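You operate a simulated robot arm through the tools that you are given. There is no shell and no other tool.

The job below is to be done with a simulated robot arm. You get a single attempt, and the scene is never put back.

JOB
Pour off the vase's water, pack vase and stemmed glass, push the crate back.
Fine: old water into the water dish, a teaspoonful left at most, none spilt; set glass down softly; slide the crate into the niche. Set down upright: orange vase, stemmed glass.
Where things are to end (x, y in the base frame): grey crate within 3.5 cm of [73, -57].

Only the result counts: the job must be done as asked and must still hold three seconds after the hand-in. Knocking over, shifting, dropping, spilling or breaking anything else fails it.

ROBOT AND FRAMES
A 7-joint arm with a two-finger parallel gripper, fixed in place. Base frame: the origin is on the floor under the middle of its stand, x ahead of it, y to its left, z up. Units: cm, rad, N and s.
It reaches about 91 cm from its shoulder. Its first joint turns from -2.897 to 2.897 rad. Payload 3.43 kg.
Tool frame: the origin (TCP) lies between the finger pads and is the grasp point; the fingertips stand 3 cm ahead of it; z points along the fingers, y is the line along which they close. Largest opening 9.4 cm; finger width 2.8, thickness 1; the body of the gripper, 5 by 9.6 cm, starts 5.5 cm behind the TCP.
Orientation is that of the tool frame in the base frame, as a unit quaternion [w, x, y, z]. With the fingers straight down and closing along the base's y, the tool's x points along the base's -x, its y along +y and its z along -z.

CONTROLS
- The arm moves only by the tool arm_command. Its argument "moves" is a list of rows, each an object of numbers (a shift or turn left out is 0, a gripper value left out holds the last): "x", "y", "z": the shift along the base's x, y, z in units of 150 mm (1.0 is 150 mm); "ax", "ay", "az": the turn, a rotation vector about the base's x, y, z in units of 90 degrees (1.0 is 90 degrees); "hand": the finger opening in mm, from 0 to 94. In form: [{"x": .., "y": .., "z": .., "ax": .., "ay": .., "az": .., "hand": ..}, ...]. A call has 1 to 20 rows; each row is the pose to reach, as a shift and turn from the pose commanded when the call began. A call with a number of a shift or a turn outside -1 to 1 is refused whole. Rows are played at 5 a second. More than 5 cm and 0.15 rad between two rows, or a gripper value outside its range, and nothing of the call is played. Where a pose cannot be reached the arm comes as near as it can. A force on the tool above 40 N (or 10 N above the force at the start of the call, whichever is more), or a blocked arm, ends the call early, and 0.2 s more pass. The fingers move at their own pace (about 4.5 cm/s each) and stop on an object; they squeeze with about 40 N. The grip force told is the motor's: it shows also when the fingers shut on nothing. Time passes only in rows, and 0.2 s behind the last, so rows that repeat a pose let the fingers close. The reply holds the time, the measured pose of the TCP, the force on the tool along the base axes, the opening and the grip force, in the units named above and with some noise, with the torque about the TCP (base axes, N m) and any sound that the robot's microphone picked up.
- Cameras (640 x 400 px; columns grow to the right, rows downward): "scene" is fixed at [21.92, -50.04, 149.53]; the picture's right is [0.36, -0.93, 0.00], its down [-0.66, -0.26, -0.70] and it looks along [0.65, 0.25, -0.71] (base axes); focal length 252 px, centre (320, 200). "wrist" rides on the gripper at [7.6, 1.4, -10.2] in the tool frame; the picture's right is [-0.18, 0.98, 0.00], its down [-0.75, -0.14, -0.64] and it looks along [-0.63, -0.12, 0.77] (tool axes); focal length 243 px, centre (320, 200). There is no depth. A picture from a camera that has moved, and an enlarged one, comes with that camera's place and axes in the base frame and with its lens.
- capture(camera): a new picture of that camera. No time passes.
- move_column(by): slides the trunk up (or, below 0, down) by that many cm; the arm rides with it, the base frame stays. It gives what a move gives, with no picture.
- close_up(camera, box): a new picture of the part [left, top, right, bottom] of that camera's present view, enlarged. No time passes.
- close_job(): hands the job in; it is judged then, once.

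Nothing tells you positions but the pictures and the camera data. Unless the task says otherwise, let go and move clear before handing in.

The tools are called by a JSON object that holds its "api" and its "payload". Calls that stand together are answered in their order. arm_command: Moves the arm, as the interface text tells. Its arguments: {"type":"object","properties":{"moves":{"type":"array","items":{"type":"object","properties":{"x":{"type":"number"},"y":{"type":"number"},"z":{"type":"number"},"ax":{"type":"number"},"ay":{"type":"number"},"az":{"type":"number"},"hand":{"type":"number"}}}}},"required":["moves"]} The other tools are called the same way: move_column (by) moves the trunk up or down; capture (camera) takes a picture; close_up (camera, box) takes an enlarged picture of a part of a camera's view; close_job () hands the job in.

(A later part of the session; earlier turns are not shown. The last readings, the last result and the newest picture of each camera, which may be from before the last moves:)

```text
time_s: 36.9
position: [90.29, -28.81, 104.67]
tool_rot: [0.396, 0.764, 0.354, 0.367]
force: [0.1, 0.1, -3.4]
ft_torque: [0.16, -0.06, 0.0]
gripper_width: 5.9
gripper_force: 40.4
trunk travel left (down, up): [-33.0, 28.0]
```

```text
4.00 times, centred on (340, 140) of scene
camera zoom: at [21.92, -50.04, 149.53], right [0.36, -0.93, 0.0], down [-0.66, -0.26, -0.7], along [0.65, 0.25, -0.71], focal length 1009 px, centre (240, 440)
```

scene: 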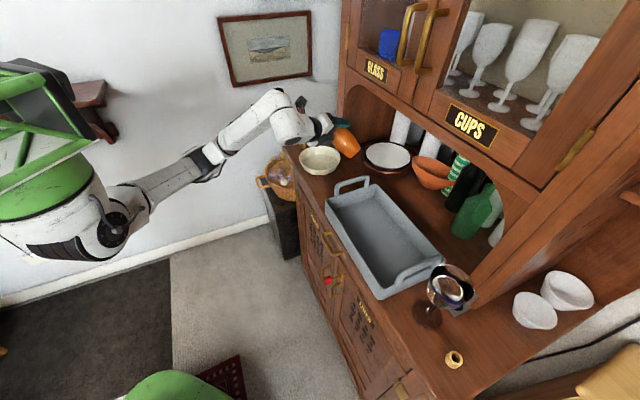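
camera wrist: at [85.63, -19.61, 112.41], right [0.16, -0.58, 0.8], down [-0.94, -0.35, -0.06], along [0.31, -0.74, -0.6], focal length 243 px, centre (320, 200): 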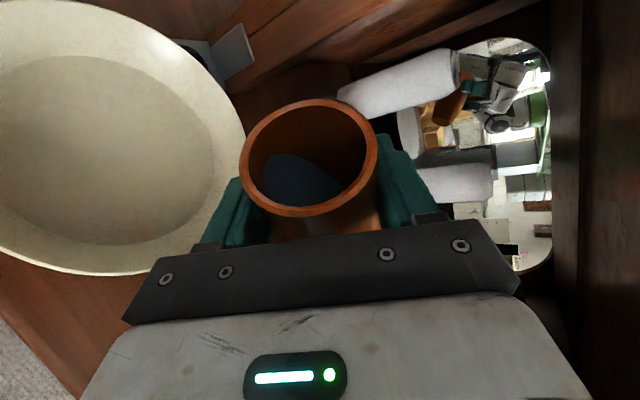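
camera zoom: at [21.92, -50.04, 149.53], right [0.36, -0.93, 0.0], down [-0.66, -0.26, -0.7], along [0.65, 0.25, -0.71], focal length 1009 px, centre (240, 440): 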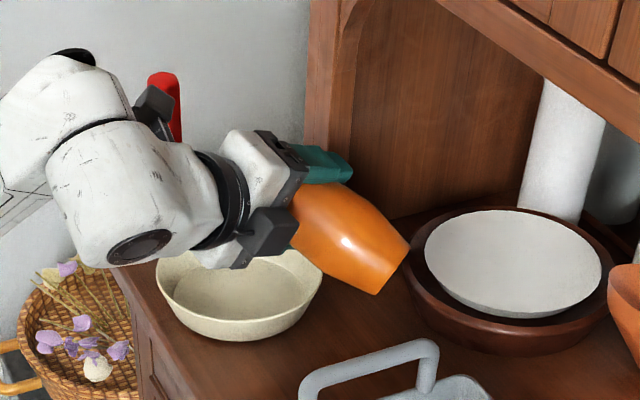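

Water is approaching the lip at about 72° of roll. I'll keep tilting very slowly.

{"api": "arm_command", "payload": {"moves": [{"ax": -0.0112, "ay": 0.0046, "az": 0.0056}, {"ax": -0.0225, "ay": 0.0092, "az": 0.0111}, {"ax": -0.0337, "ay": 0.0137, "az": 0.0167}, {"ax": -0.0449, "ay": 0.0183, "az": 0.0222}, {"ax": -0.0561, "ay": 0.0229, "az": 0.0278}, {"ax": -0.0674, "ay": 0.0275, "az": 0.0334}, {"ax": -0.0786, "ay": 0.0321, "az": 0.0389}, {"ax": -0.0898, "ay": 0.0367, "az": 0.0445}]}}

{"api": "capture", "payload": {"camera": "wrist"}}

{"api": "close_up", "payload": {"camera": "scene", "box": [270, 90, 410, 190]}}

```text
time_s: 38.7
position: [90.28, -28.89, 104.67]
tool_rot: [0.424, 0.732, 0.418, 0.332]
force: [-0.3, 0.4, -2.2]
ft_torque: [0.14, 0.02, 0.03]
gripper_width: 5.89
gripper_force: 40.0
trunk travel left (down, up): [-33.0, 28.0]
```

```text
taken
camera wrist: at [85.34, -18.99, 111.33], right [0.24, -0.45, 0.86], down [-0.91, -0.41, 0.04], along [0.33, -0.79, -0.51], focal length 243 px, centre (320, 200)
```

wrist: 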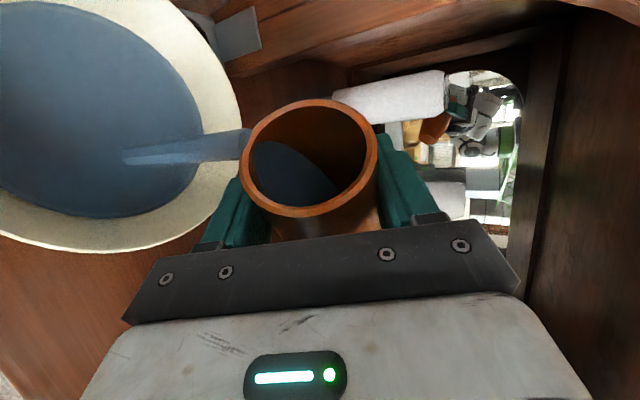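

```text
4.00 times, centred on (340, 140) of scene
camera zoom: at [21.92, -50.04, 149.53], right [0.36, -0.93, 0.0], down [-0.66, -0.26, -0.7], along [0.65, 0.25, -0.71], focal length 1009 px, centre (240, 440)
```

zoom: 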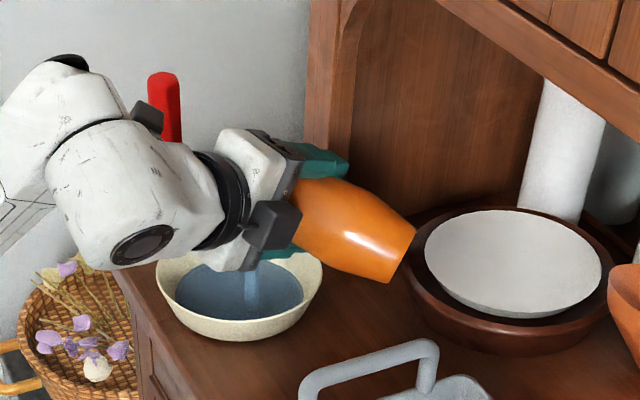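

The stream is falling into the middle of the dish. I'll continue at the same slow rate.

{"api": "arm_command", "payload": {"moves": [{"ax": -0.0112, "ay": 0.0046, "az": 0.0056}, {"ax": -0.0225, "ay": 0.0092, "az": 0.0111}, {"ax": -0.0337, "ay": 0.0137, "az": 0.0167}, {"ax": -0.0449, "ay": 0.0183, "az": 0.0222}, {"ax": -0.0561, "ay": 0.0229, "az": 0.0278}, {"ax": -0.0674, "ay": 0.0275, "az": 0.0334}, {"ax": -0.0786, "ay": 0.0321, "az": 0.0389}, {"ax": -0.0898, "ay": 0.0367, "az": 0.0445}, {"ax": -0.101, "ay": 0.0412, "az": 0.05}, {"ax": -0.1123, "ay": 0.0458, "az": 0.0556}]}}

{"api": "capture", "payload": {"camera": "wrist"}}

{"api": "close_up", "payload": {"camera": "scene", "box": [270, 90, 410, 190]}}

```text
time_s: 40.9
position: [90.1, -28.81, 104.67]
tool_rot: [0.457, 0.684, 0.491, 0.287]
force: [-0.2, 0.6, -3.5]
ft_torque: [0.1, -0.03, -0.01]
gripper_width: 5.89
gripper_force: 39.6
trunk travel left (down, up): [-33.0, 28.0]
```

```text
taken
camera wrist: at [84.83, -18.34, 109.93], right [0.34, -0.27, 0.9], down [-0.86, -0.47, 0.18], along [0.37, -0.84, -0.39], focal length 243 px, centre (320, 200)
```

wrist: 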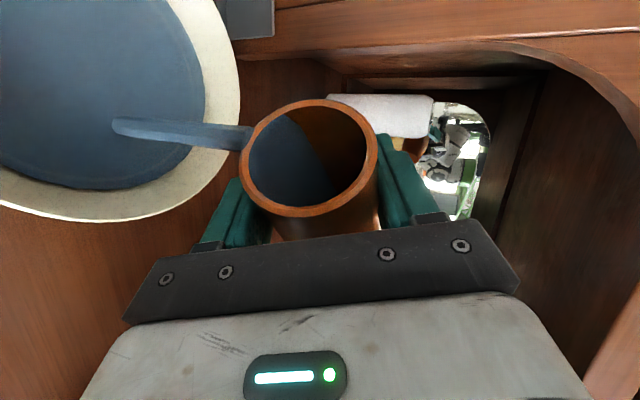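

```text
4.00 times, centred on (340, 140) of scene
camera zoom: at [21.92, -50.04, 149.53], right [0.36, -0.93, 0.0], down [-0.66, -0.26, -0.7], along [0.65, 0.25, -0.71], focal length 1009 px, centre (240, 440)
```

zoom: 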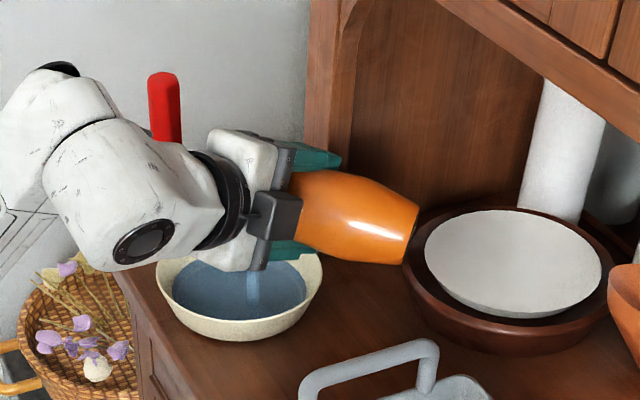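

The pour continues cleanly. As the roll increases the lip drifts right, so I'll shift slightly left while tilting.

{"api": "arm_command", "payload": {"moves": [{"ax": -0.0112, "ay": 0.0046, "az": 0.0056, "y": 0.005}, {"ax": -0.0225, "ay": 0.0092, "az": 0.0111, "y": 0.01}, {"ax": -0.0337, "ay": 0.0137, "az": 0.0167, "y": 0.016}, {"ax": -0.0449, "ay": 0.0183, "az": 0.0222, "y": 0.022}, {"ax": -0.0561, "ay": 0.0229, "az": 0.0278, "y": 0.028}, {"ax": -0.0674, "ay": 0.0275, "az": 0.0334, "y": 0.035}, {"ax": -0.0786, "ay": 0.0321, "az": 0.0389, "y": 0.042}, {"ax": -0.0898, "ay": 0.0367, "az": 0.0445, "y": 0.05}, {"ax": -0.101, "ay": 0.0412, "az": 0.05, "y": 0.058}, {"ax": -0.1123, "ay": 0.0458, "az": 0.0556, "y": 0.066}]}}

{"api": "capture", "payload": {"camera": "wrist"}}

{"api": "close_up", "payload": {"camera": "scene", "box": [270, 90, 410, 190]}}

```text
time_s: 43.1
position: [90.21, -27.8, 104.49]
tool_rot: [0.485, 0.628, 0.56, 0.237]
force: [0.4, -0.1, -2.4]
ft_torque: [0.11, 0.01, -0.04]
gripper_width: 5.89
gripper_force: 40.1
trunk travel left (down, up): [-33.0, 28.0]
```

```text
taken
camera wrist: at [84.15, -17.14, 108.32], right [0.42, -0.08, 0.91], down [-0.8, -0.5, 0.33], along [0.42, -0.86, -0.27], focal length 243 px, centre (320, 200)
```

wrist: 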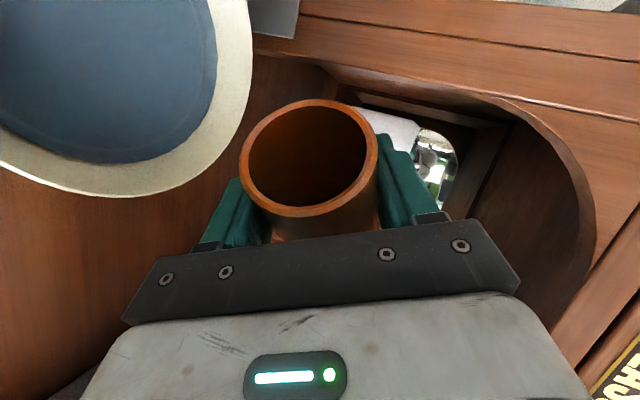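

```text
4.00 times, centred on (340, 140) of scene
camera zoom: at [21.92, -50.04, 149.53], right [0.36, -0.93, 0.0], down [-0.66, -0.26, -0.7], along [0.65, 0.25, -0.71], focal length 1009 px, centre (240, 440)
```

zoom: 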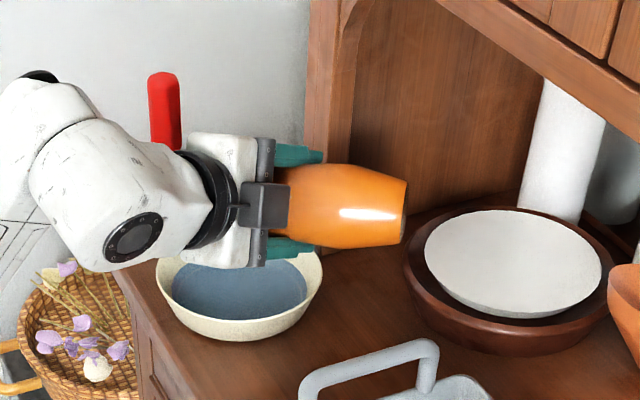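

The stream has stopped and the vase looks nearly empty. I'll tilt further to drain the rest, keeping the lip over the dish, and hold there.

{"api": "arm_command", "payload": {"moves": [{"ax": -0.0281, "ay": 0.0115, "az": 0.0139, "y": 0.011}, {"ax": -0.0561, "ay": 0.0229, "az": 0.0278, "y": 0.022}, {"ax": -0.0842, "ay": 0.0344, "az": 0.0417, "y": 0.033}, {"ax": -0.1123, "ay": 0.0458, "az": 0.0556, "y": 0.044}, {"ax": -0.1403, "ay": 0.0573, "az": 0.0695, "y": 0.055}, {"ax": -0.1684, "ay": 0.0687, "az": 0.0834, "y": 0.066}, {"ax": -0.1965, "ay": 0.0802, "az": 0.0973, "y": 0.077}, {"ax": -0.2245, "ay": 0.0916, "az": 0.1112, "y": 0.088}, {"ax": -0.2526, "ay": 0.1031, "az": 0.1251, "y": 0.099}, {"ax": -0.2807, "ay": 0.1145, "az": 0.139, "y": 0.11}, {"ax": -0.3087, "ay": 0.126, "az": 0.1529, "y": 0.121}, {"ax": -0.3368, "ay": 0.1374, "az": 0.1668, "y": 0.133}, {"ax": -0.3368, "ay": 0.1374, "az": 0.1668, "y": 0.133}, {"ax": -0.3368, "ay": 0.1374, "az": 0.1668, "y": 0.133}, {"ax": -0.3368, "ay": 0.1374, "az": 0.1668, "y": 0.133}, {"ax": -0.3368, "ay": 0.1374, "az": 0.1668, "y": 0.133}, {"ax": -0.3368, "ay": 0.1374, "az": 0.1668, "y": 0.133}, {"ax": -0.3368, "ay": 0.1374, "az": 0.1668, "y": 0.133}]}}

{"api": "capture", "payload": {"camera": "wrist"}}

{"api": "close_up", "payload": {"camera": "wrist", "box": [220, 80, 400, 220]}}

{"api": "capture", "payload": {"camera": "scene"}}

```text
time_s: 46.9
position: [90.22, -25.74, 104.68]
tool_rot: [0.535, 0.424, 0.727, 0.076]
force: [-0.2, -0.3, -2.2]
ft_torque: [0.08, 0.05, -0.04]
gripper_width: 5.89
gripper_force: 39.9
trunk travel left (down, up): [-33.0, 28.0]
```

```text
taken
camera wrist: at [81.81, -16.13, 104.38], right [0.54, 0.49, 0.69], down [-0.56, -0.39, 0.73], along [0.62, -0.78, 0.06], focal length 243 px, centre (320, 200)
```

wrist: 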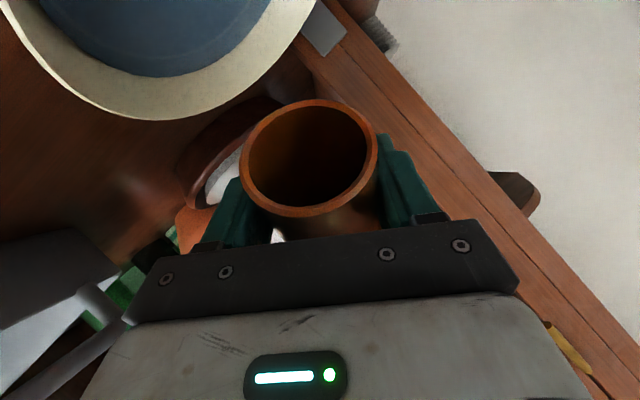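

```text
2.86 times, centred on (310, 150) of wrist
camera zoom: at [81.81, -16.13, 104.38], right [0.54, 0.49, 0.69], down [-0.56, -0.39, 0.73], along [0.62, -0.78, 0.06], focal length 693 px, centre (349, 343)
```

zoom: 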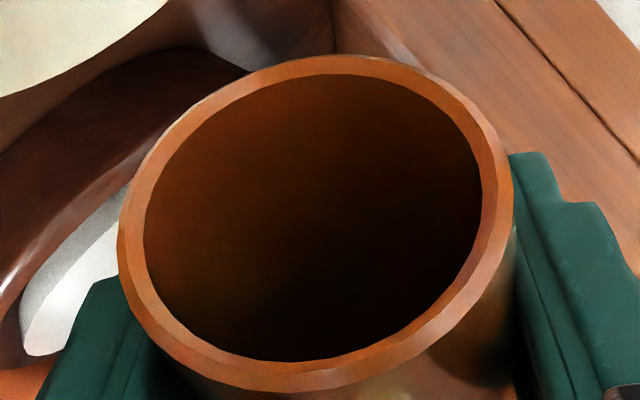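

```text
taken
```

scene: 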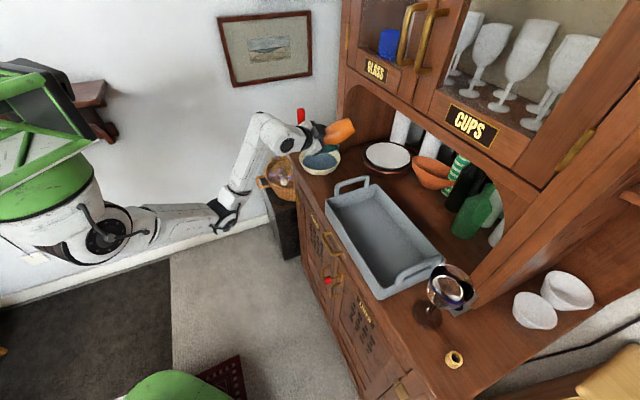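

The vase is empty and all the water is in the dish. I'll raise it and roll it back upright.

{"api": "arm_command", "payload": {"moves": [{"z": 0.08}, {"z": 0.18}, {"z": 0.28}, {"z": 0.36}, {"z": 0.36}]}}

{"api": "arm_command", "payload": {"moves": [{"ax": 0.0602, "ay": -0.0245, "az": -0.0298}, {"ax": 0.1204, "ay": -0.0491, "az": -0.0597}, {"ax": 0.1806, "ay": -0.0736, "az": -0.0895}, {"ax": 0.2408, "ay": -0.0981, "az": -0.1193}, {"ax": 0.301, "ay": -0.1227, "az": -0.1492}, {"ax": 0.3612, "ay": -0.1472, "az": -0.179}, {"ax": 0.4214, "ay": -0.1717, "az": -0.2088}, {"ax": 0.4816, "ay": -0.1963, "az": -0.2387}, {"ax": 0.5418, "ay": -0.2208, "az": -0.2685}, {"ax": 0.602, "ay": -0.2453, "az": -0.2983}, {"ax": 0.6624, "ay": -0.2698, "az": -0.328}]}}

{"api": "arm_command", "payload": {"moves": [{"ax": 0.0602, "ay": -0.0245, "az": -0.0298}, {"ax": 0.1204, "ay": -0.0491, "az": -0.0597}, {"ax": 0.1806, "ay": -0.0736, "az": -0.0895}, {"ax": 0.2408, "ay": -0.0981, "az": -0.1193}, {"ax": 0.301, "ay": -0.1227, "az": -0.1492}, {"ax": 0.3612, "ay": -0.1472, "az": -0.179}, {"ax": 0.4214, "ay": -0.1717, "az": -0.2088}, {"ax": 0.4816, "ay": -0.1963, "az": -0.2387}, {"ax": 0.5418, "ay": -0.2208, "az": -0.2685}, {"ax": 0.602, "ay": -0.2453, "az": -0.2983}, {"ax": 0.6624, "ay": -0.2698, "az": -0.328}]}}

{"api": "capture", "payload": {"camera": "scene"}}

{"api": "capture", "payload": {"camera": "wrist"}}

```text
time_s: 48.1
position: [90.1, -25.56, 110.13]
tool_rot: [0.535, 0.425, 0.726, 0.075]
force: [-0.3, 0.3, -1.7]
ft_torque: [0.06, 0.03, -0.03]
gripper_width: 5.89
gripper_force: 39.9
trunk travel left (down, up): [-33.0, 28.0]
```

```text
time_s: 50.5
position: [90.22, -25.87, 110.11]
tool_rot: [0.39, 0.768, 0.346, 0.373]
force: [0.5, -0.8, -1.1]
ft_torque: [0.07, 0.0, -0.03]
gripper_width: 5.87
gripper_force: 40.1
trunk travel left (down, up): [-33.0, 28.0]
```

```text
time_s: 52.9
position: [90.3, -25.67, 110.01]
tool_rot: [0.102, 0.826, -0.162, 0.53]
force: [-0.1, 0.0, -1.9]
ft_torque: [0.01, -0.01, 0.01]
gripper_width: 5.9
gripper_force: 40.0
trunk travel left (down, up): [-33.0, 28.0]
```

```text
taken
```

scene: 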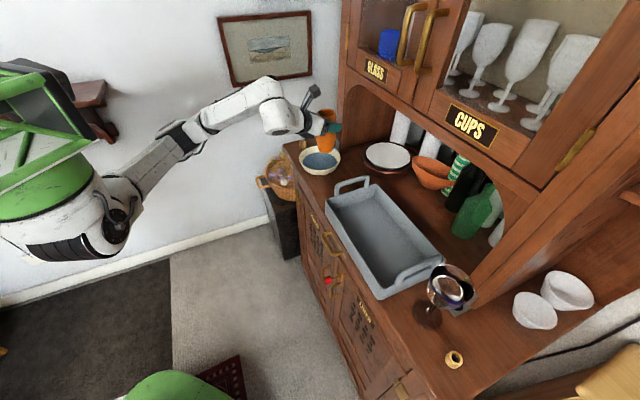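

```text
taken
camera wrist: at [84.09, -24.89, 121.32], right [-0.44, -0.88, -0.17], down [-0.78, 0.47, -0.42], along [0.45, -0.05, -0.89], focal length 243 px, centre (320, 200)
```

wrist: 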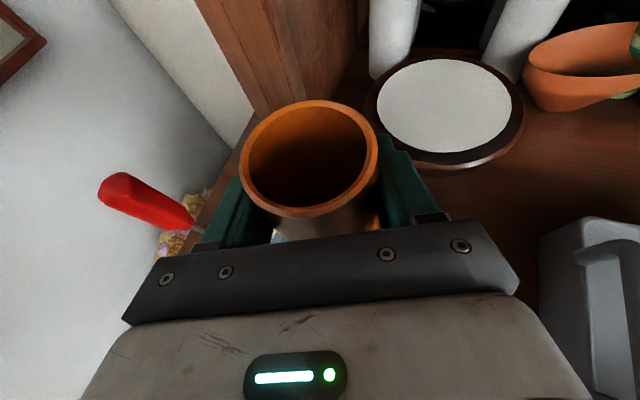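

The vase is upright and empty. I'll lift it and carry it over the crate's left handle to its place in the left half of the crate, around (69.7,-44.2).

{"api": "arm_command", "payload": {"moves": [{"z": 0.1}, {"z": 0.22}, {"z": 0.333}, {"x": -0.1, "y": -0.09, "z": 0.333}, {"x": -0.22, "y": -0.197, "z": 0.333}, {"x": -0.34, "y": -0.305, "z": 0.333}, {"x": -0.46, "y": -0.413, "z": 0.333}, {"x": -0.57, "y": -0.512, "z": 0.333}, {"x": -0.66, "y": -0.592, "z": 0.333}, {"x": -0.69, "y": -0.62, "z": 0.333}]}}

{"api": "arm_command", "payload": {"moves": [{"x": -0.08, "y": -0.07}, {"x": -0.2, "y": -0.18}, {"x": -0.32, "y": -0.285}, {"x": -0.44, "y": -0.395}, {"x": -0.56, "y": -0.5}, {"x": -0.65, "y": -0.58}, {"x": -0.683, "y": -0.613}, {"x": -0.683, "y": -0.613}]}}

{"api": "capture", "payload": {"camera": "scene"}}

{"api": "capture", "payload": {"camera": "wrist"}}

```text
time_s: 55.1
position: [79.93, -35.2, 115.06]
tool_rot: [0.102, 0.827, -0.161, 0.529]
force: [0.2, 0.0, -2.4]
ft_torque: [0.02, -0.05, 0.01]
gripper_width: 5.91
gripper_force: 40.3
trunk travel left (down, up): [-33.0, 28.0]
```

```text
time_s: 56.9
position: [69.56, -44.3, 115.0]
tool_rot: [0.103, 0.827, -0.162, 0.529]
force: [-0.3, 0.0, -2.5]
ft_torque: [-0.04, -0.02, -0.02]
gripper_width: 5.9
gripper_force: 39.9
trunk travel left (down, up): [-33.0, 28.0]
```

```text
taken
```

scene: 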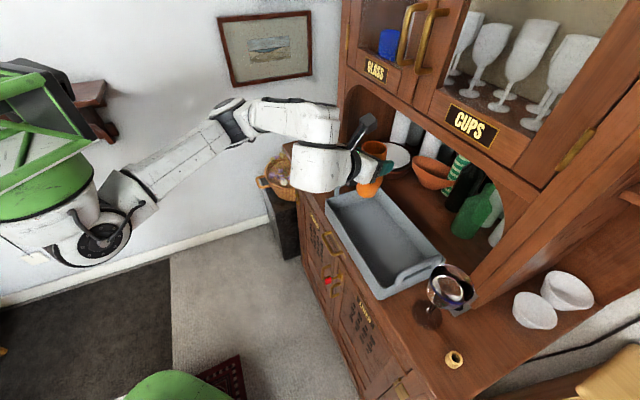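

```text
taken
camera wrist: at [63.36, -43.4, 126.31], right [-0.44, -0.88, -0.17], down [-0.78, 0.47, -0.42], along [0.45, -0.05, -0.89], focal length 243 px, centre (320, 200)
```

wrist: 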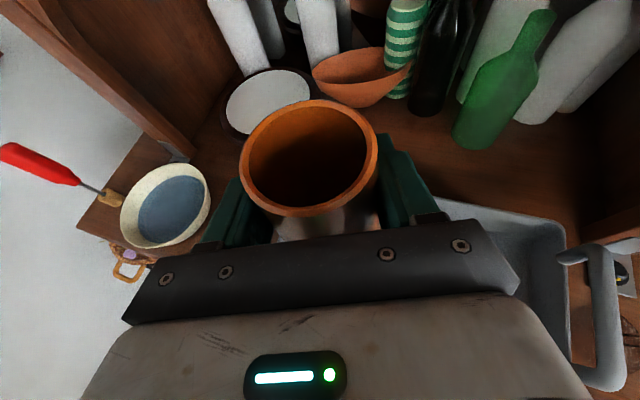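

The vase hovers over the left part of the crate, with the base still above rim height. I'll check from the scene camera and then lower in steps, feeling for contact.

{"api": "close_up", "payload": {"camera": "scene", "box": [300, 130, 470, 310]}}

{"api": "arm_command", "payload": {"moves": [{"z": -0.12}, {"z": -0.24}, {"z": -0.36}, {"z": -0.48}, {"z": -0.58}, {"z": -0.66}, {"z": -0.72}, {"z": -0.72}]}}

{"api": "close_up", "payload": {"camera": "scene", "box": [300, 130, 470, 310]}}

{"api": "capture", "payload": {"camera": "wrist"}}

```text
2.22 times, centred on (385, 220) of scene
camera zoom: at [21.92, -50.04, 149.53], right [0.36, -0.93, 0.0], down [-0.66, -0.26, -0.7], along [0.65, 0.25, -0.71], focal length 561 px, centre (176, 156)
```

zoom: 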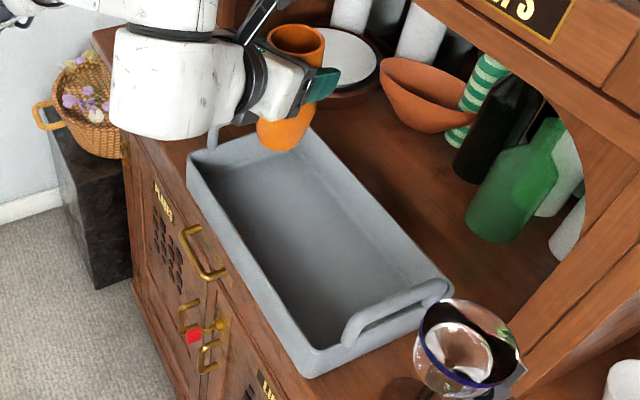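

```text
time_s: 58.7
position: [69.59, -44.32, 104.28]
tool_rot: [0.102, 0.827, -0.161, 0.53]
force: [-1.0, 0.2, -2.3]
ft_torque: [-0.03, -0.02, 0.04]
gripper_width: 5.88
gripper_force: 40.1
trunk travel left (down, up): [-33.0, 28.0]
```

```text
2.22 times, centred on (385, 220) of scene
camera zoom: at [21.92, -50.04, 149.53], right [0.36, -0.93, 0.0], down [-0.66, -0.26, -0.7], along [0.65, 0.25, -0.71], focal length 561 px, centre (176, 156)
```

zoom: 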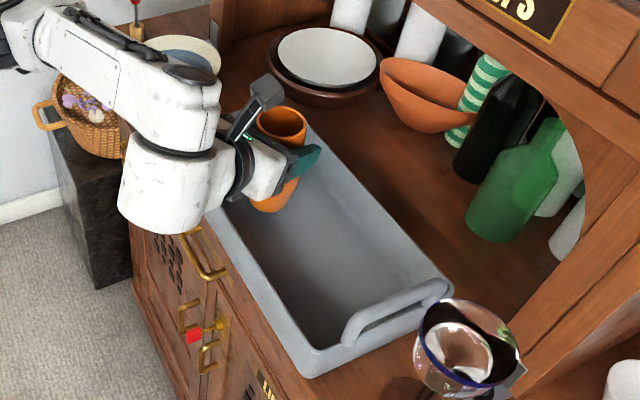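

```text
taken
camera wrist: at [63.36, -43.41, 115.58], right [-0.44, -0.88, -0.17], down [-0.78, 0.47, -0.42], along [0.45, -0.05, -0.89], focal length 243 px, centre (320, 200)
```

wrist: 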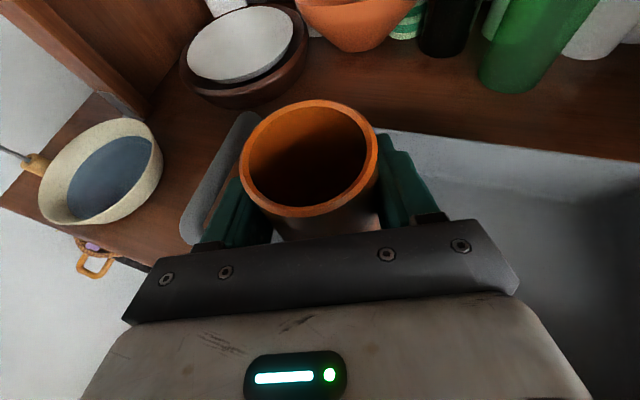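

The handle clears the fingers by about 1.5 cm. I'll lower gently, watching the force for floor contact.

{"api": "arm_command", "payload": {"moves": [{"z": -0.02}, {"z": -0.04}, {"z": -0.06}, {"z": -0.06}]}}

{"api": "arm_command", "payload": {"moves": [{"z": -0.01}, {"z": -0.02}, {"z": -0.02}]}}

{"api": "arm_command", "payload": {"moves": [{"z": -0.01}, {"z": -0.02}, {"z": -0.02}]}}

```text
time_s: 59.7
position: [69.72, -44.17, 103.44]
tool_rot: [0.103, 0.827, -0.162, 0.529]
force: [-0.5, 0.0, -1.6]
ft_torque: [-0.03, -0.02, -0.05]
gripper_width: 5.89
gripper_force: 39.9
trunk travel left (down, up): [-33.0, 28.0]
```

```text
time_s: 60.5
position: [69.86, -44.1, 103.1]
tool_rot: [0.102, 0.826, -0.161, 0.53]
force: [0.2, -0.1, -1.0]
ft_torque: [-0.02, 0.0, -0.02]
gripper_width: 5.88
gripper_force: 40.1
trunk travel left (down, up): [-33.0, 28.0]
```

```text
time_s: 61.3
position: [69.72, -44.38, 102.93]
tool_rot: [0.103, 0.827, -0.162, 0.529]
force: [-0.1, 0.2, -3.1]
ft_torque: [0.01, -0.01, 0.02]
gripper_width: 5.87
gripper_force: 40.1
trunk travel left (down, up): [-33.0, 28.0]
```

No contact yet. I'll keep lowering in small steps.

{"api": "arm_command", "payload": {"moves": [{"z": -0.01}, {"z": -0.02}, {"z": -0.02}]}}

{"api": "arm_command", "payload": {"moves": [{"z": -0.007}, {"z": -0.014}, {"z": -0.014}]}}

{"api": "close_up", "payload": {"camera": "scene", "box": [320, 150, 420, 240]}}

```text
time_s: 62.1
position: [69.73, -44.19, 102.44]
tool_rot: [0.103, 0.826, -0.161, 0.53]
force: [-0.1, 0.1, -1.0]
ft_torque: [0.0, 0.0, 0.0]
gripper_width: 5.89
gripper_force: 40.1
trunk travel left (down, up): [-33.0, 28.0]
```

```text
time_s: 62.9
position: [69.59, -44.43, 102.28]
tool_rot: [0.102, 0.826, -0.16, 0.53]
force: [-0.8, -0.2, -1.6]
ft_torque: [-0.01, 0.04, -0.01]
gripper_width: 5.89
gripper_force: 40.3
trunk travel left (down, up): [-33.0, 28.0]
```

```text
4.44 times, centred on (370, 195) of scene
camera zoom: at [21.92, -50.04, 149.53], right [0.36, -0.93, 0.0], down [-0.66, -0.26, -0.7], along [0.65, 0.25, -0.71], focal length 1122 px, centre (98, 222)
```

zoom: 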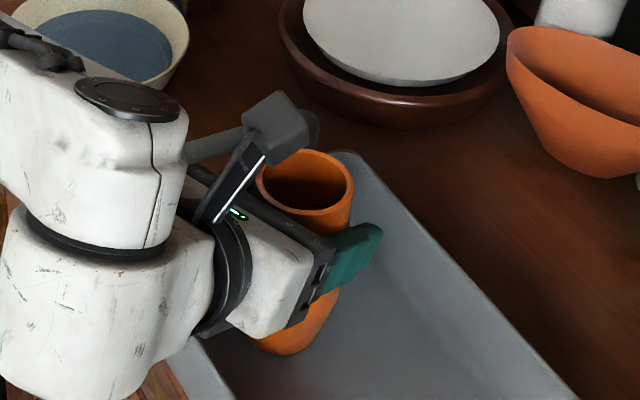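

Still no contact at 102.3. I'll take finer steps.

{"api": "arm_command", "payload": {"moves": [{"z": -0.007}, {"z": -0.014}, {"z": -0.014}]}}

{"api": "arm_command", "payload": {"moves": [{"z": -0.007}, {"z": -0.014}, {"z": -0.014}]}}

```text
time_s: 63.7
position: [69.45, -44.3, 102.15]
tool_rot: [0.103, 0.826, -0.161, 0.53]
force: [-1.3, -1.0, 6.0]
ft_torque: [-0.03, 0.16, -0.02]
gripper_width: 5.9
gripper_force: 40.1
trunk travel left (down, up): [-33.0, 28.0]
```

```text
time_s: 64.5
position: [69.56, -44.24, 102.02]
tool_rot: [0.104, 0.826, -0.16, 0.531]
force: [-3.9, 8.0, 29.3]
ft_torque: [0.46, 0.5, -0.04]
gripper_width: 5.91
gripper_force: 40.3
trunk travel left (down, up): [-33.0, 28.0]
```

Floor contact is at TCP z≈102.15. I'll back off the small overpress, check the force, and then open slowly.

{"api": "arm_command", "payload": {"moves": [{"z": 0.006}, {"z": 0.012}, {"z": 0.012}]}}

```text
time_s: 65.3
position: [69.57, -44.19, 102.15]
tool_rot: [0.103, 0.826, -0.161, 0.531]
force: [2.8, 2.0, 22.8]
ft_torque: [-0.02, -0.2, 0.0]
gripper_width: 5.88
gripper_force: 40.2
trunk travel left (down, up): [-33.0, 28.0]
```

{"api": "arm_command", "payload": {"moves": [{"z": 0.005}, {"z": 0.01}, {"z": 0.01}]}}

```text
time_s: 66.1
position: [69.47, -44.3, 102.29]
tool_rot: [0.103, 0.826, -0.162, 0.53]
force: [3.9, -3.1, 8.9]
ft_torque: [-0.52, -0.37, -0.01]
gripper_width: 5.87
gripper_force: 39.3
trunk travel left (down, up): [-33.0, 28.0]
```

{"api": "arm_command", "payload": {"moves": [{"z": 0.004}, {"z": 0.004}]}}

```text
time_s: 66.7
position: [69.41, -44.25, 102.16]
tool_rot: [0.102, 0.827, -0.162, 0.529]
force: [-1.1, -1.6, 1.4]
ft_torque: [-0.21, 0.05, -0.02]
gripper_width: 5.88
gripper_force: 40.0
trunk travel left (down, up): [-33.0, 28.0]
```

The load is nearly neutral, at about 1.4 N. I'll open the fingers slowly.

{"api": "arm_command", "payload": {"moves": [{"hand": 60}, {"hand": 63}, {"hand": 68}, {"hand": 75}, {"hand": 85}, {"hand": 94}, {"hand": 94}, {"hand": 94}]}}

{"api": "capture", "payload": {"camera": "wrist"}}

```text
time_s: 68.5
position: [69.72, -44.33, 102.27]
tool_rot: [0.102, 0.826, -0.161, 0.53]
force: [0.8, 0.4, -1.1]
ft_torque: [0.03, -0.02, -0.04]
gripper_width: 9.38
gripper_force: 0.1
trunk travel left (down, up): [-33.0, 28.0]
```

```text
taken
camera wrist: at [63.38, -43.4, 113.55], right [-0.44, -0.88, -0.17], down [-0.78, 0.47, -0.42], along [0.45, -0.05, -0.89], focal length 243 px, centre (320, 200)
```

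wrist: 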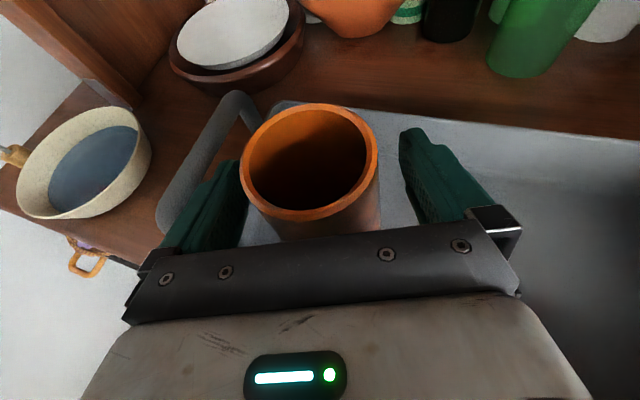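

The vase stands upright in the crate with the fingers open around it. I'll lift straight up and clear, then look.

{"api": "arm_command", "payload": {"moves": [{"z": 0.06}, {"z": 0.15}, {"z": 0.3}, {"z": 0.48}, {"z": 0.66}, {"z": 0.84}, {"z": 0.96}, {"z": 0.96}]}}

{"api": "capture", "payload": {"camera": "scene"}}

{"api": "capture", "payload": {"camera": "wrist"}}

```text
time_s: 70.3
position: [69.67, -44.16, 116.44]
tool_rot: [0.103, 0.826, -0.162, 0.53]
force: [-0.2, 0.2, -0.4]
ft_torque: [-0.04, 0.01, -0.01]
gripper_width: 9.38
gripper_force: 0.1
trunk travel left (down, up): [-33.0, 28.0]
```

```text
taken
```

scene: 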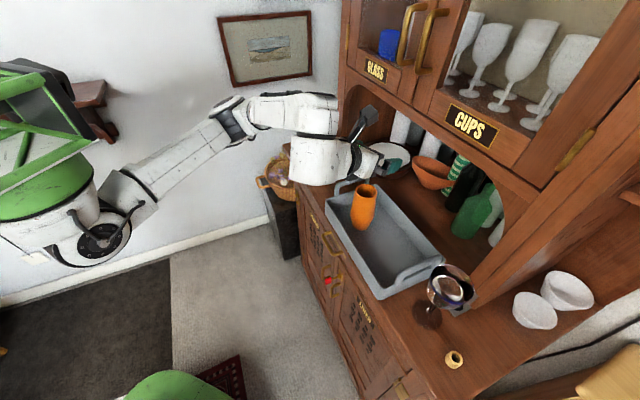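

```text
taken
camera wrist: at [63.35, -43.33, 127.76], right [-0.44, -0.88, -0.17], down [-0.78, 0.47, -0.42], along [0.45, -0.05, -0.89], focal length 243 px, centre (320, 200)
```

wrist: 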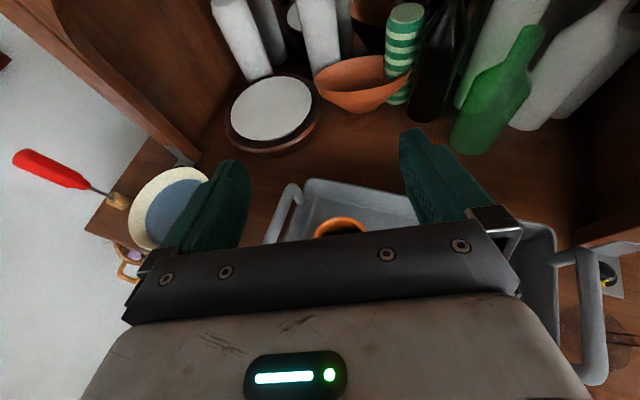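

The vase is standing in the crate. Next I'll swing toward the glass, pitching the fingers steeper and yawing to about -90° so they clear the crate handle.

{"api": "close_up", "payload": {"camera": "scene", "box": [300, 130, 470, 310]}}

{"api": "arm_command", "payload": {"moves": [{"ax": 0.0292, "ay": 0.072, "x": -0.12, "y": -0.08, "z": 0.05}, {"ax": 0.0584, "ay": 0.144, "x": -0.24, "y": -0.16, "z": 0.1}, {"ax": 0.0876, "ay": 0.216, "x": -0.36, "y": -0.24, "z": 0.12}, {"ax": 0.1168, "ay": 0.288, "x": -0.48, "y": -0.32, "z": 0.14}, {"ax": 0.146, "ay": 0.36, "x": -0.6, "y": -0.4, "z": 0.16}, {"ax": 0.146, "ay": 0.36, "x": -0.6, "y": -0.4, "z": 0.16}]}}

{"api": "arm_command", "payload": {"moves": [{"az": -0.084, "x": -0.07, "y": -0.1}, {"az": -0.168, "x": -0.14, "y": -0.2}, {"az": -0.252, "x": -0.21, "y": -0.3}, {"az": -0.336, "x": -0.28, "y": -0.4}, {"az": -0.42, "x": -0.35, "y": -0.5}, {"az": -0.504, "x": -0.42, "y": -0.6}, {"az": -0.588, "x": -0.49, "y": -0.7}, {"az": -0.672, "x": -0.56, "y": -0.8}, {"az": -0.756, "x": -0.63, "y": -0.9}, {"az": -0.756, "x": -0.68, "y": -0.93}, {"az": -0.756, "x": -0.68, "y": -0.93}]}}

{"api": "capture", "payload": {"camera": "scene"}}

{"api": "capture", "payload": {"camera": "wrist"}}

```text
2.22 times, centred on (385, 220) of scene
camera zoom: at [21.92, -50.04, 149.53], right [0.36, -0.93, 0.0], down [-0.66, -0.26, -0.7], along [0.65, 0.25, -0.71], focal length 561 px, centre (176, 156)
```

zoom: 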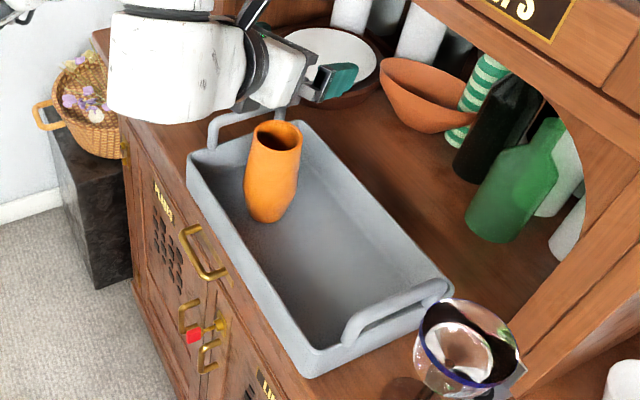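

```text
time_s: 71.7
position: [60.57, -50.55, 119.03]
tool_rot: [0.049, 0.947, -0.185, 0.257]
force: [0.1, -0.2, -0.3]
ft_torque: [0.0, -0.02, -0.02]
gripper_width: 9.41
gripper_force: 0.0
trunk travel left (down, up): [-33.0, 28.0]
```

```text
time_s: 74.1
position: [50.35, -64.27, 119.01]
tool_rot: [-0.186, -0.681, 0.683, -0.185]
force: [-0.5, -0.4, -0.4]
ft_torque: [-0.01, 0.0, -0.01]
gripper_width: 9.38
gripper_force: 0.0
trunk travel left (down, up): [-33.0, 28.0]
```

```text
taken
```

scene: 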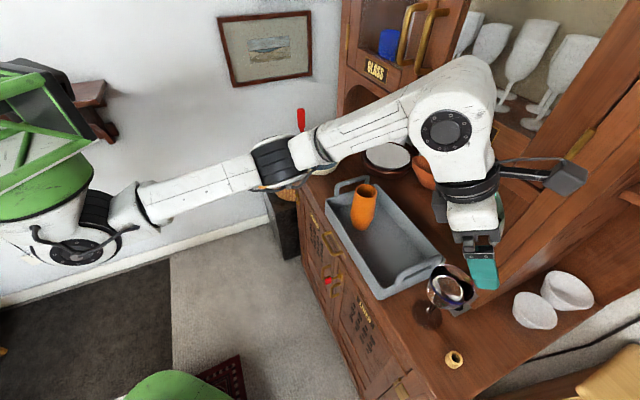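

```text
taken
camera wrist: at [48.91, -65.68, 131.84], right [-0.98, 0.16, -0.09], down [0.14, 0.97, 0.17], along [0.12, 0.16, -0.98], focal length 243 px, centre (320, 200)
```

wrist: 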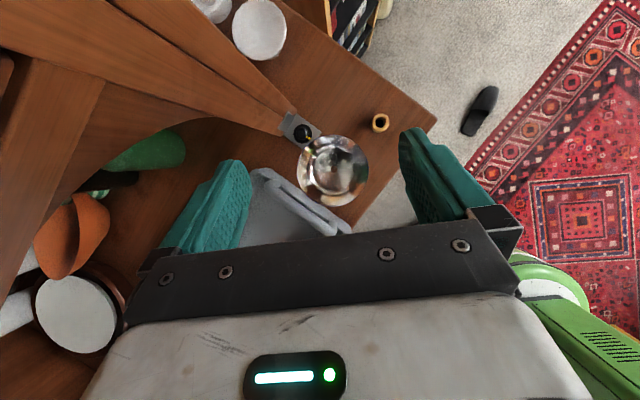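

The glass is visible from above between the fingers. I'll zoom in for a precise rim position.

{"api": "close_up", "payload": {"camera": "wrist", "box": [240, 100, 440, 225]}}

{"api": "close_up", "payload": {"camera": "scene", "box": [400, 220, 520, 320]}}

```text
3.20 times, centred on (340, 162) of wrist
camera zoom: at [48.91, -65.68, 131.84], right [-0.98, 0.16, -0.09], down [0.14, 0.97, 0.17], along [0.12, 0.16, -0.98], focal length 776 px, centre (256, 320)
```

zoom: 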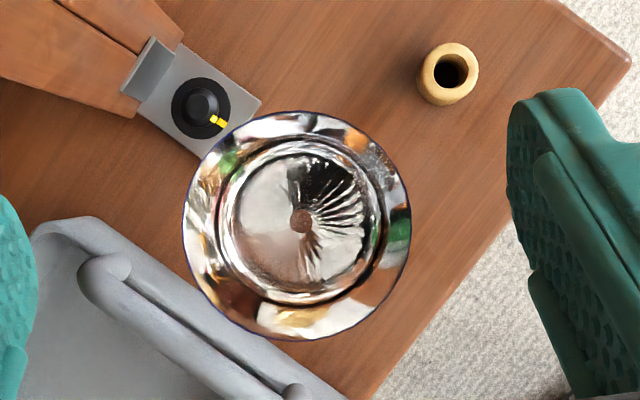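

```text
4.00 times, centred on (460, 270) of scene
camera zoom: at [21.92, -50.04, 149.53], right [0.36, -0.93, 0.0], down [-0.66, -0.26, -0.7], along [0.65, 0.25, -0.71], focal length 1009 px, centre (-240, -80)
```

zoom: 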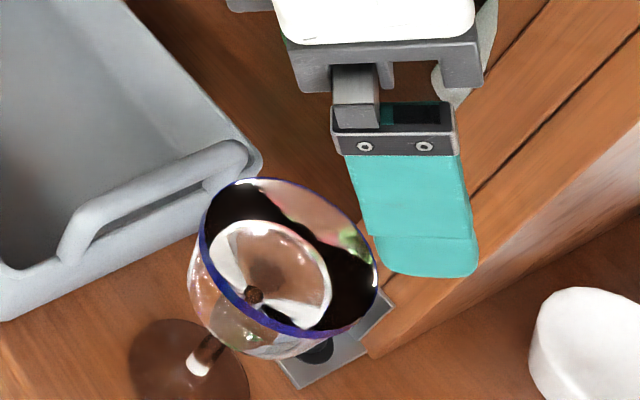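

The rim is centred at (50.1,-64.55), about 7.7 cm wide, and the fingers straddle it with about 0.8 cm spare on each side. I'll align and descend to just above the rim, then check again.

{"api": "arm_command", "payload": {"moves": [{"x": -0.015, "y": -0.02, "z": -0.12}, {"x": -0.015, "y": -0.02, "z": -0.24}, {"x": -0.015, "y": -0.02, "z": -0.36}, {"x": -0.015, "y": -0.02, "z": -0.48}, {"x": -0.015, "y": -0.02, "z": -0.54}, {"x": -0.015, "y": -0.02, "z": -0.54}, {"x": -0.015, "y": -0.02, "z": -0.54}]}}

{"api": "capture", "payload": {"camera": "wrist"}}

{"api": "close_up", "payload": {"camera": "wrist", "box": [160, 90, 500, 260]}}

{"api": "close_up", "payload": {"camera": "scene", "box": [400, 220, 520, 320]}}

```text
time_s: 75.7
position: [50.04, -64.73, 111.0]
tool_rot: [-0.186, -0.682, 0.683, -0.185]
force: [0.4, 0.6, -0.4]
ft_torque: [0.0, 0.02, 0.01]
gripper_width: 9.41
gripper_force: 0.2
trunk travel left (down, up): [-33.0, 28.0]
```

```text
taken
camera wrist: at [48.77, -66.12, 123.69], right [-0.98, 0.16, -0.09], down [0.14, 0.97, 0.17], along [0.12, 0.16, -0.98], focal length 243 px, centre (320, 200)
```

wrist: 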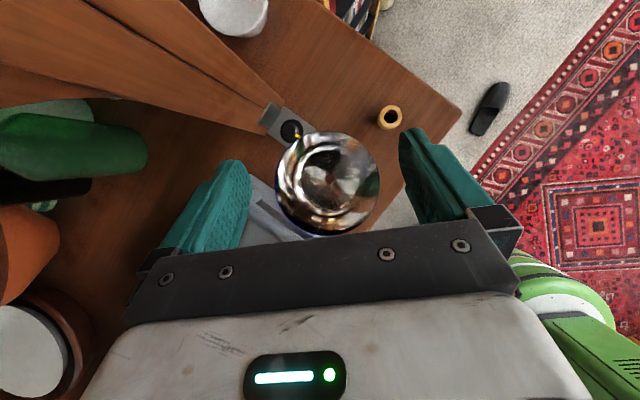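

```text
1.88 times, centred on (330, 175) of wrist
camera zoom: at [48.77, -66.12, 123.69], right [-0.98, 0.16, -0.09], down [0.14, 0.97, 0.17], along [0.12, 0.16, -0.98], focal length 457 px, centre (301, 247)
```

zoom: 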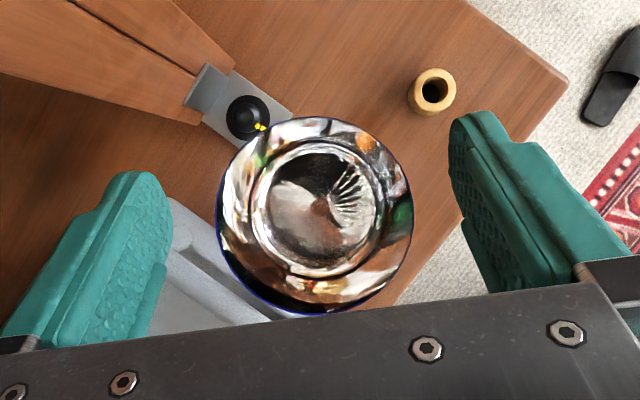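

```text
4.00 times, centred on (460, 270) of scene
camera zoom: at [21.92, -50.04, 149.53], right [0.36, -0.93, 0.0], down [-0.66, -0.26, -0.7], along [0.65, 0.25, -0.71], focal length 1009 px, centre (-240, -80)
```

zoom: 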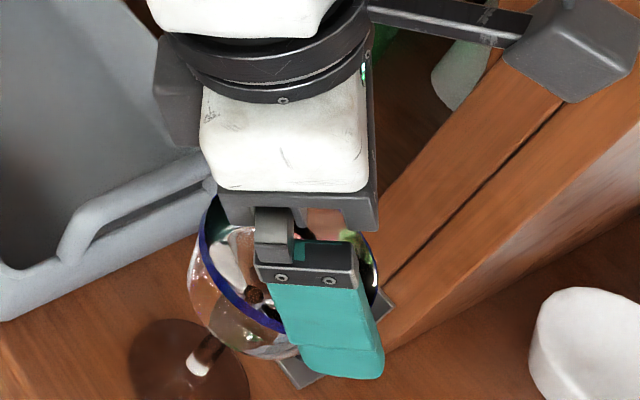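

Camera and kinematics agree on the alignment to within 0.1 cm. I'll descend the last 6 cm around the rim.

{"api": "arm_command", "payload": {"moves": [{"y": 0.01, "z": -0.07}, {"y": 0.01, "z": -0.14}, {"y": 0.01, "z": -0.21}, {"y": 0.01, "z": -0.28}, {"y": 0.01, "z": -0.35}, {"y": 0.01, "z": -0.4}, {"y": 0.01, "z": -0.4}]}}

{"api": "close_up", "payload": {"camera": "wrist", "box": [160, 90, 500, 260]}}

{"api": "close_up", "payload": {"camera": "scene", "box": [400, 220, 520, 320]}}

```text
time_s: 77.3
position: [50.27, -64.29, 104.8]
tool_rot: [-0.186, -0.681, 0.684, -0.185]
force: [0.7, -0.4, 0.5]
ft_torque: [0.02, 0.0, -0.02]
gripper_width: 9.37
gripper_force: 0.0
trunk travel left (down, up): [-33.0, 28.0]
```

```text
1.88 times, centred on (330, 175) of wrist
camera zoom: at [48.8, -65.81, 117.74], right [-0.98, 0.16, -0.09], down [0.14, 0.97, 0.17], along [0.12, 0.16, -0.98], focal length 457 px, centre (301, 247)
```

zoom: 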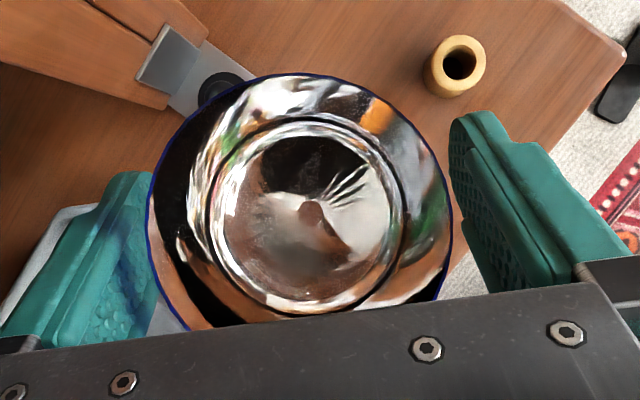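

```text
4.00 times, centred on (460, 270) of scene
camera zoom: at [21.92, -50.04, 149.53], right [0.36, -0.93, 0.0], down [-0.66, -0.26, -0.7], along [0.65, 0.25, -0.71], focal length 1009 px, centre (-240, -80)
```

zoom: 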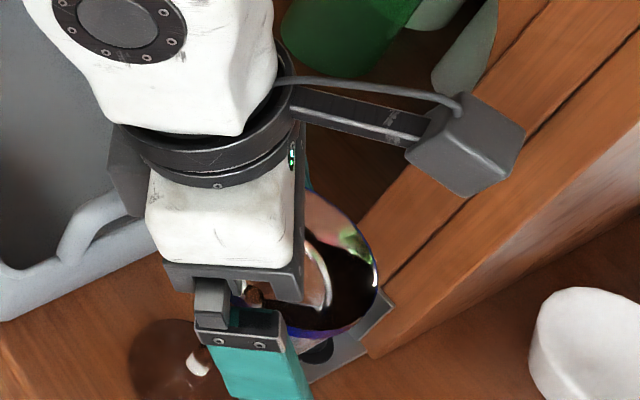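

The fingers straddle the rim without touching it. I'll close them slowly in small steps.

{"api": "arm_command", "payload": {"moves": [{"hand": 90}, {"hand": 87}, {"hand": 85}, {"hand": 83}, {"hand": 82}, {"hand": 81}, {"hand": 80}, {"hand": 79}, {"hand": 78}, {"hand": 77}, {"hand": 76}, {"hand": 75}, {"hand": 74}, {"hand": 73}, {"hand": 72}, {"hand": 72}]}}

{"api": "close_up", "payload": {"camera": "wrist", "box": [160, 90, 500, 260]}}

```text
time_s: 80.7
position: [50.06, -64.3, 104.99]
tool_rot: [-0.186, -0.681, 0.684, -0.185]
force: [0.3, -0.6, 0.9]
ft_torque: [0.01, 0.03, -0.02]
gripper_width: 7.43
gripper_force: 40.0
trunk travel left (down, up): [-33.0, 28.0]
```

```text
1.88 times, centred on (330, 175) of wrist
camera zoom: at [48.79, -65.82, 117.76], right [-0.98, 0.16, -0.09], down [0.14, 0.97, 0.17], along [0.12, 0.16, -0.98], focal length 457 px, centre (301, 247)
```

zoom: 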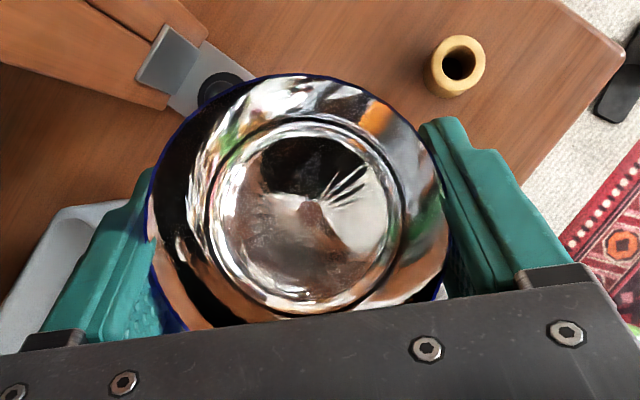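

The glass is held at 7.4 cm with 40 N and made no sound. I'll lift gently and check that it hangs securely.

{"api": "arm_command", "payload": {"moves": [{"z": 0.01}, {"z": 0.03}, {"z": 0.06}, {"z": 0.1}, {"z": 0.14}, {"z": 0.16}, {"z": 0.16}]}}

{"api": "close_up", "payload": {"camera": "wrist", "box": [160, 90, 500, 260]}}

{"api": "close_up", "payload": {"camera": "scene", "box": [380, 220, 520, 330]}}

```text
time_s: 82.3
position: [50.29, -64.25, 107.52]
tool_rot: [-0.185, -0.682, 0.683, -0.185]
force: [0.2, 0.8, -1.9]
ft_torque: [0.0, -0.02, 0.01]
gripper_width: 7.42
gripper_force: 40.1
trunk travel left (down, up): [-33.0, 28.0]
```

```text
1.88 times, centred on (330, 175) of wrist
camera zoom: at [48.82, -65.82, 120.23], right [-0.98, 0.16, -0.09], down [0.14, 0.97, 0.17], along [0.12, 0.16, -0.98], focal length 457 px, centre (301, 247)
```

zoom: 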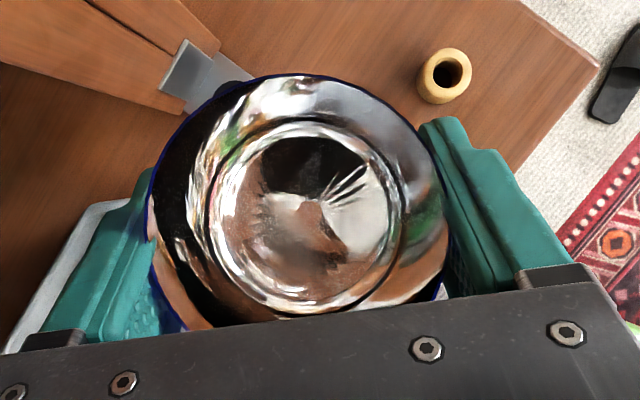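

```text
3.64 times, centred on (450, 275) of scene
camera zoom: at [21.92, -50.04, 149.53], right [0.36, -0.93, 0.0], down [-0.66, -0.26, -0.7], along [0.65, 0.25, -0.71], focal length 918 px, centre (-153, -73)
```

zoom: 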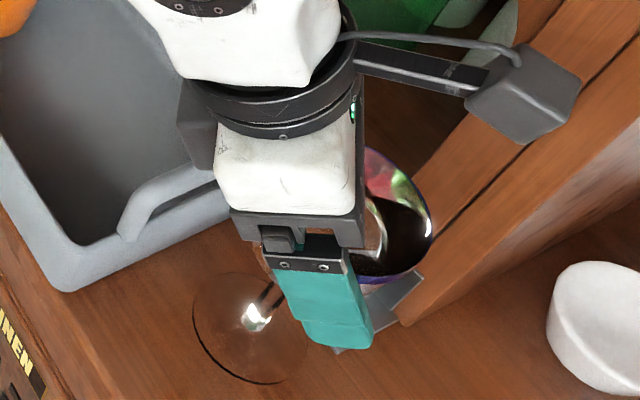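

The glass hangs straight in the grip and weighs about 2 N. I'll raise it above handle height and carry it over to the right half of the crate.

{"api": "arm_command", "payload": {"moves": [{"z": 0.06}, {"z": 0.16}, {"z": 0.28}, {"z": 0.4}, {"z": 0.52}, {"z": 0.64}, {"z": 0.72}, {"z": 0.76}, {"z": 0.76}]}}

{"api": "arm_command", "payload": {"moves": [{"x": 0.03, "y": 0.03}, {"x": 0.1, "y": 0.1}, {"x": 0.2, "y": 0.2}, {"x": 0.31, "y": 0.31}, {"x": 0.42, "y": 0.42}, {"x": 0.53, "y": 0.53}, {"x": 0.63, "y": 0.63}, {"x": 0.7, "y": 0.7}, {"x": 0.725, "y": 0.725}, {"x": 0.725, "y": 0.725}]}}

{"api": "capture", "payload": {"camera": "scene"}}

{"api": "capture", "payload": {"camera": "wrist"}}

```text
time_s: 84.3
position: [50.26, -64.39, 118.75]
tool_rot: [-0.185, -0.681, 0.684, -0.185]
force: [-0.4, 0.3, -1.8]
ft_torque: [0.0, 0.01, 0.01]
gripper_width: 7.41
gripper_force: 39.5
trunk travel left (down, up): [-33.0, 28.0]
```

```text
time_s: 86.5
position: [57.32, -57.18, 118.65]
tool_rot: [-0.186, -0.682, 0.683, -0.185]
force: [-0.1, -0.6, -2.2]
ft_torque: [0.0, 0.0, 0.0]
gripper_width: 7.43
gripper_force: 40.1
out of reach, approached as far as the arm can: row 6, 7, 8, 9, 10
trunk travel left (down, up): [-33.0, 28.0]
```

```text
taken
```

scene: 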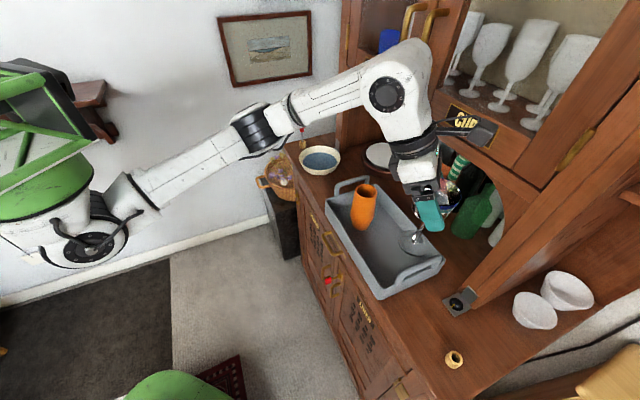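

```text
taken
camera wrist: at [55.92, -58.64, 131.58], right [-0.98, 0.16, -0.09], down [0.14, 0.97, 0.17], along [0.12, 0.16, -0.98], focal length 243 px, centre (320, 200)
```

wrist: 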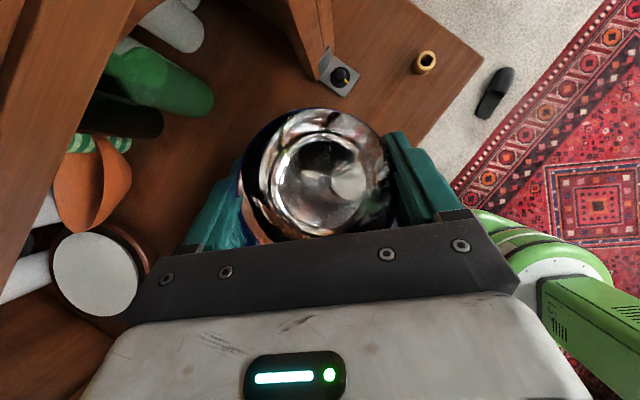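

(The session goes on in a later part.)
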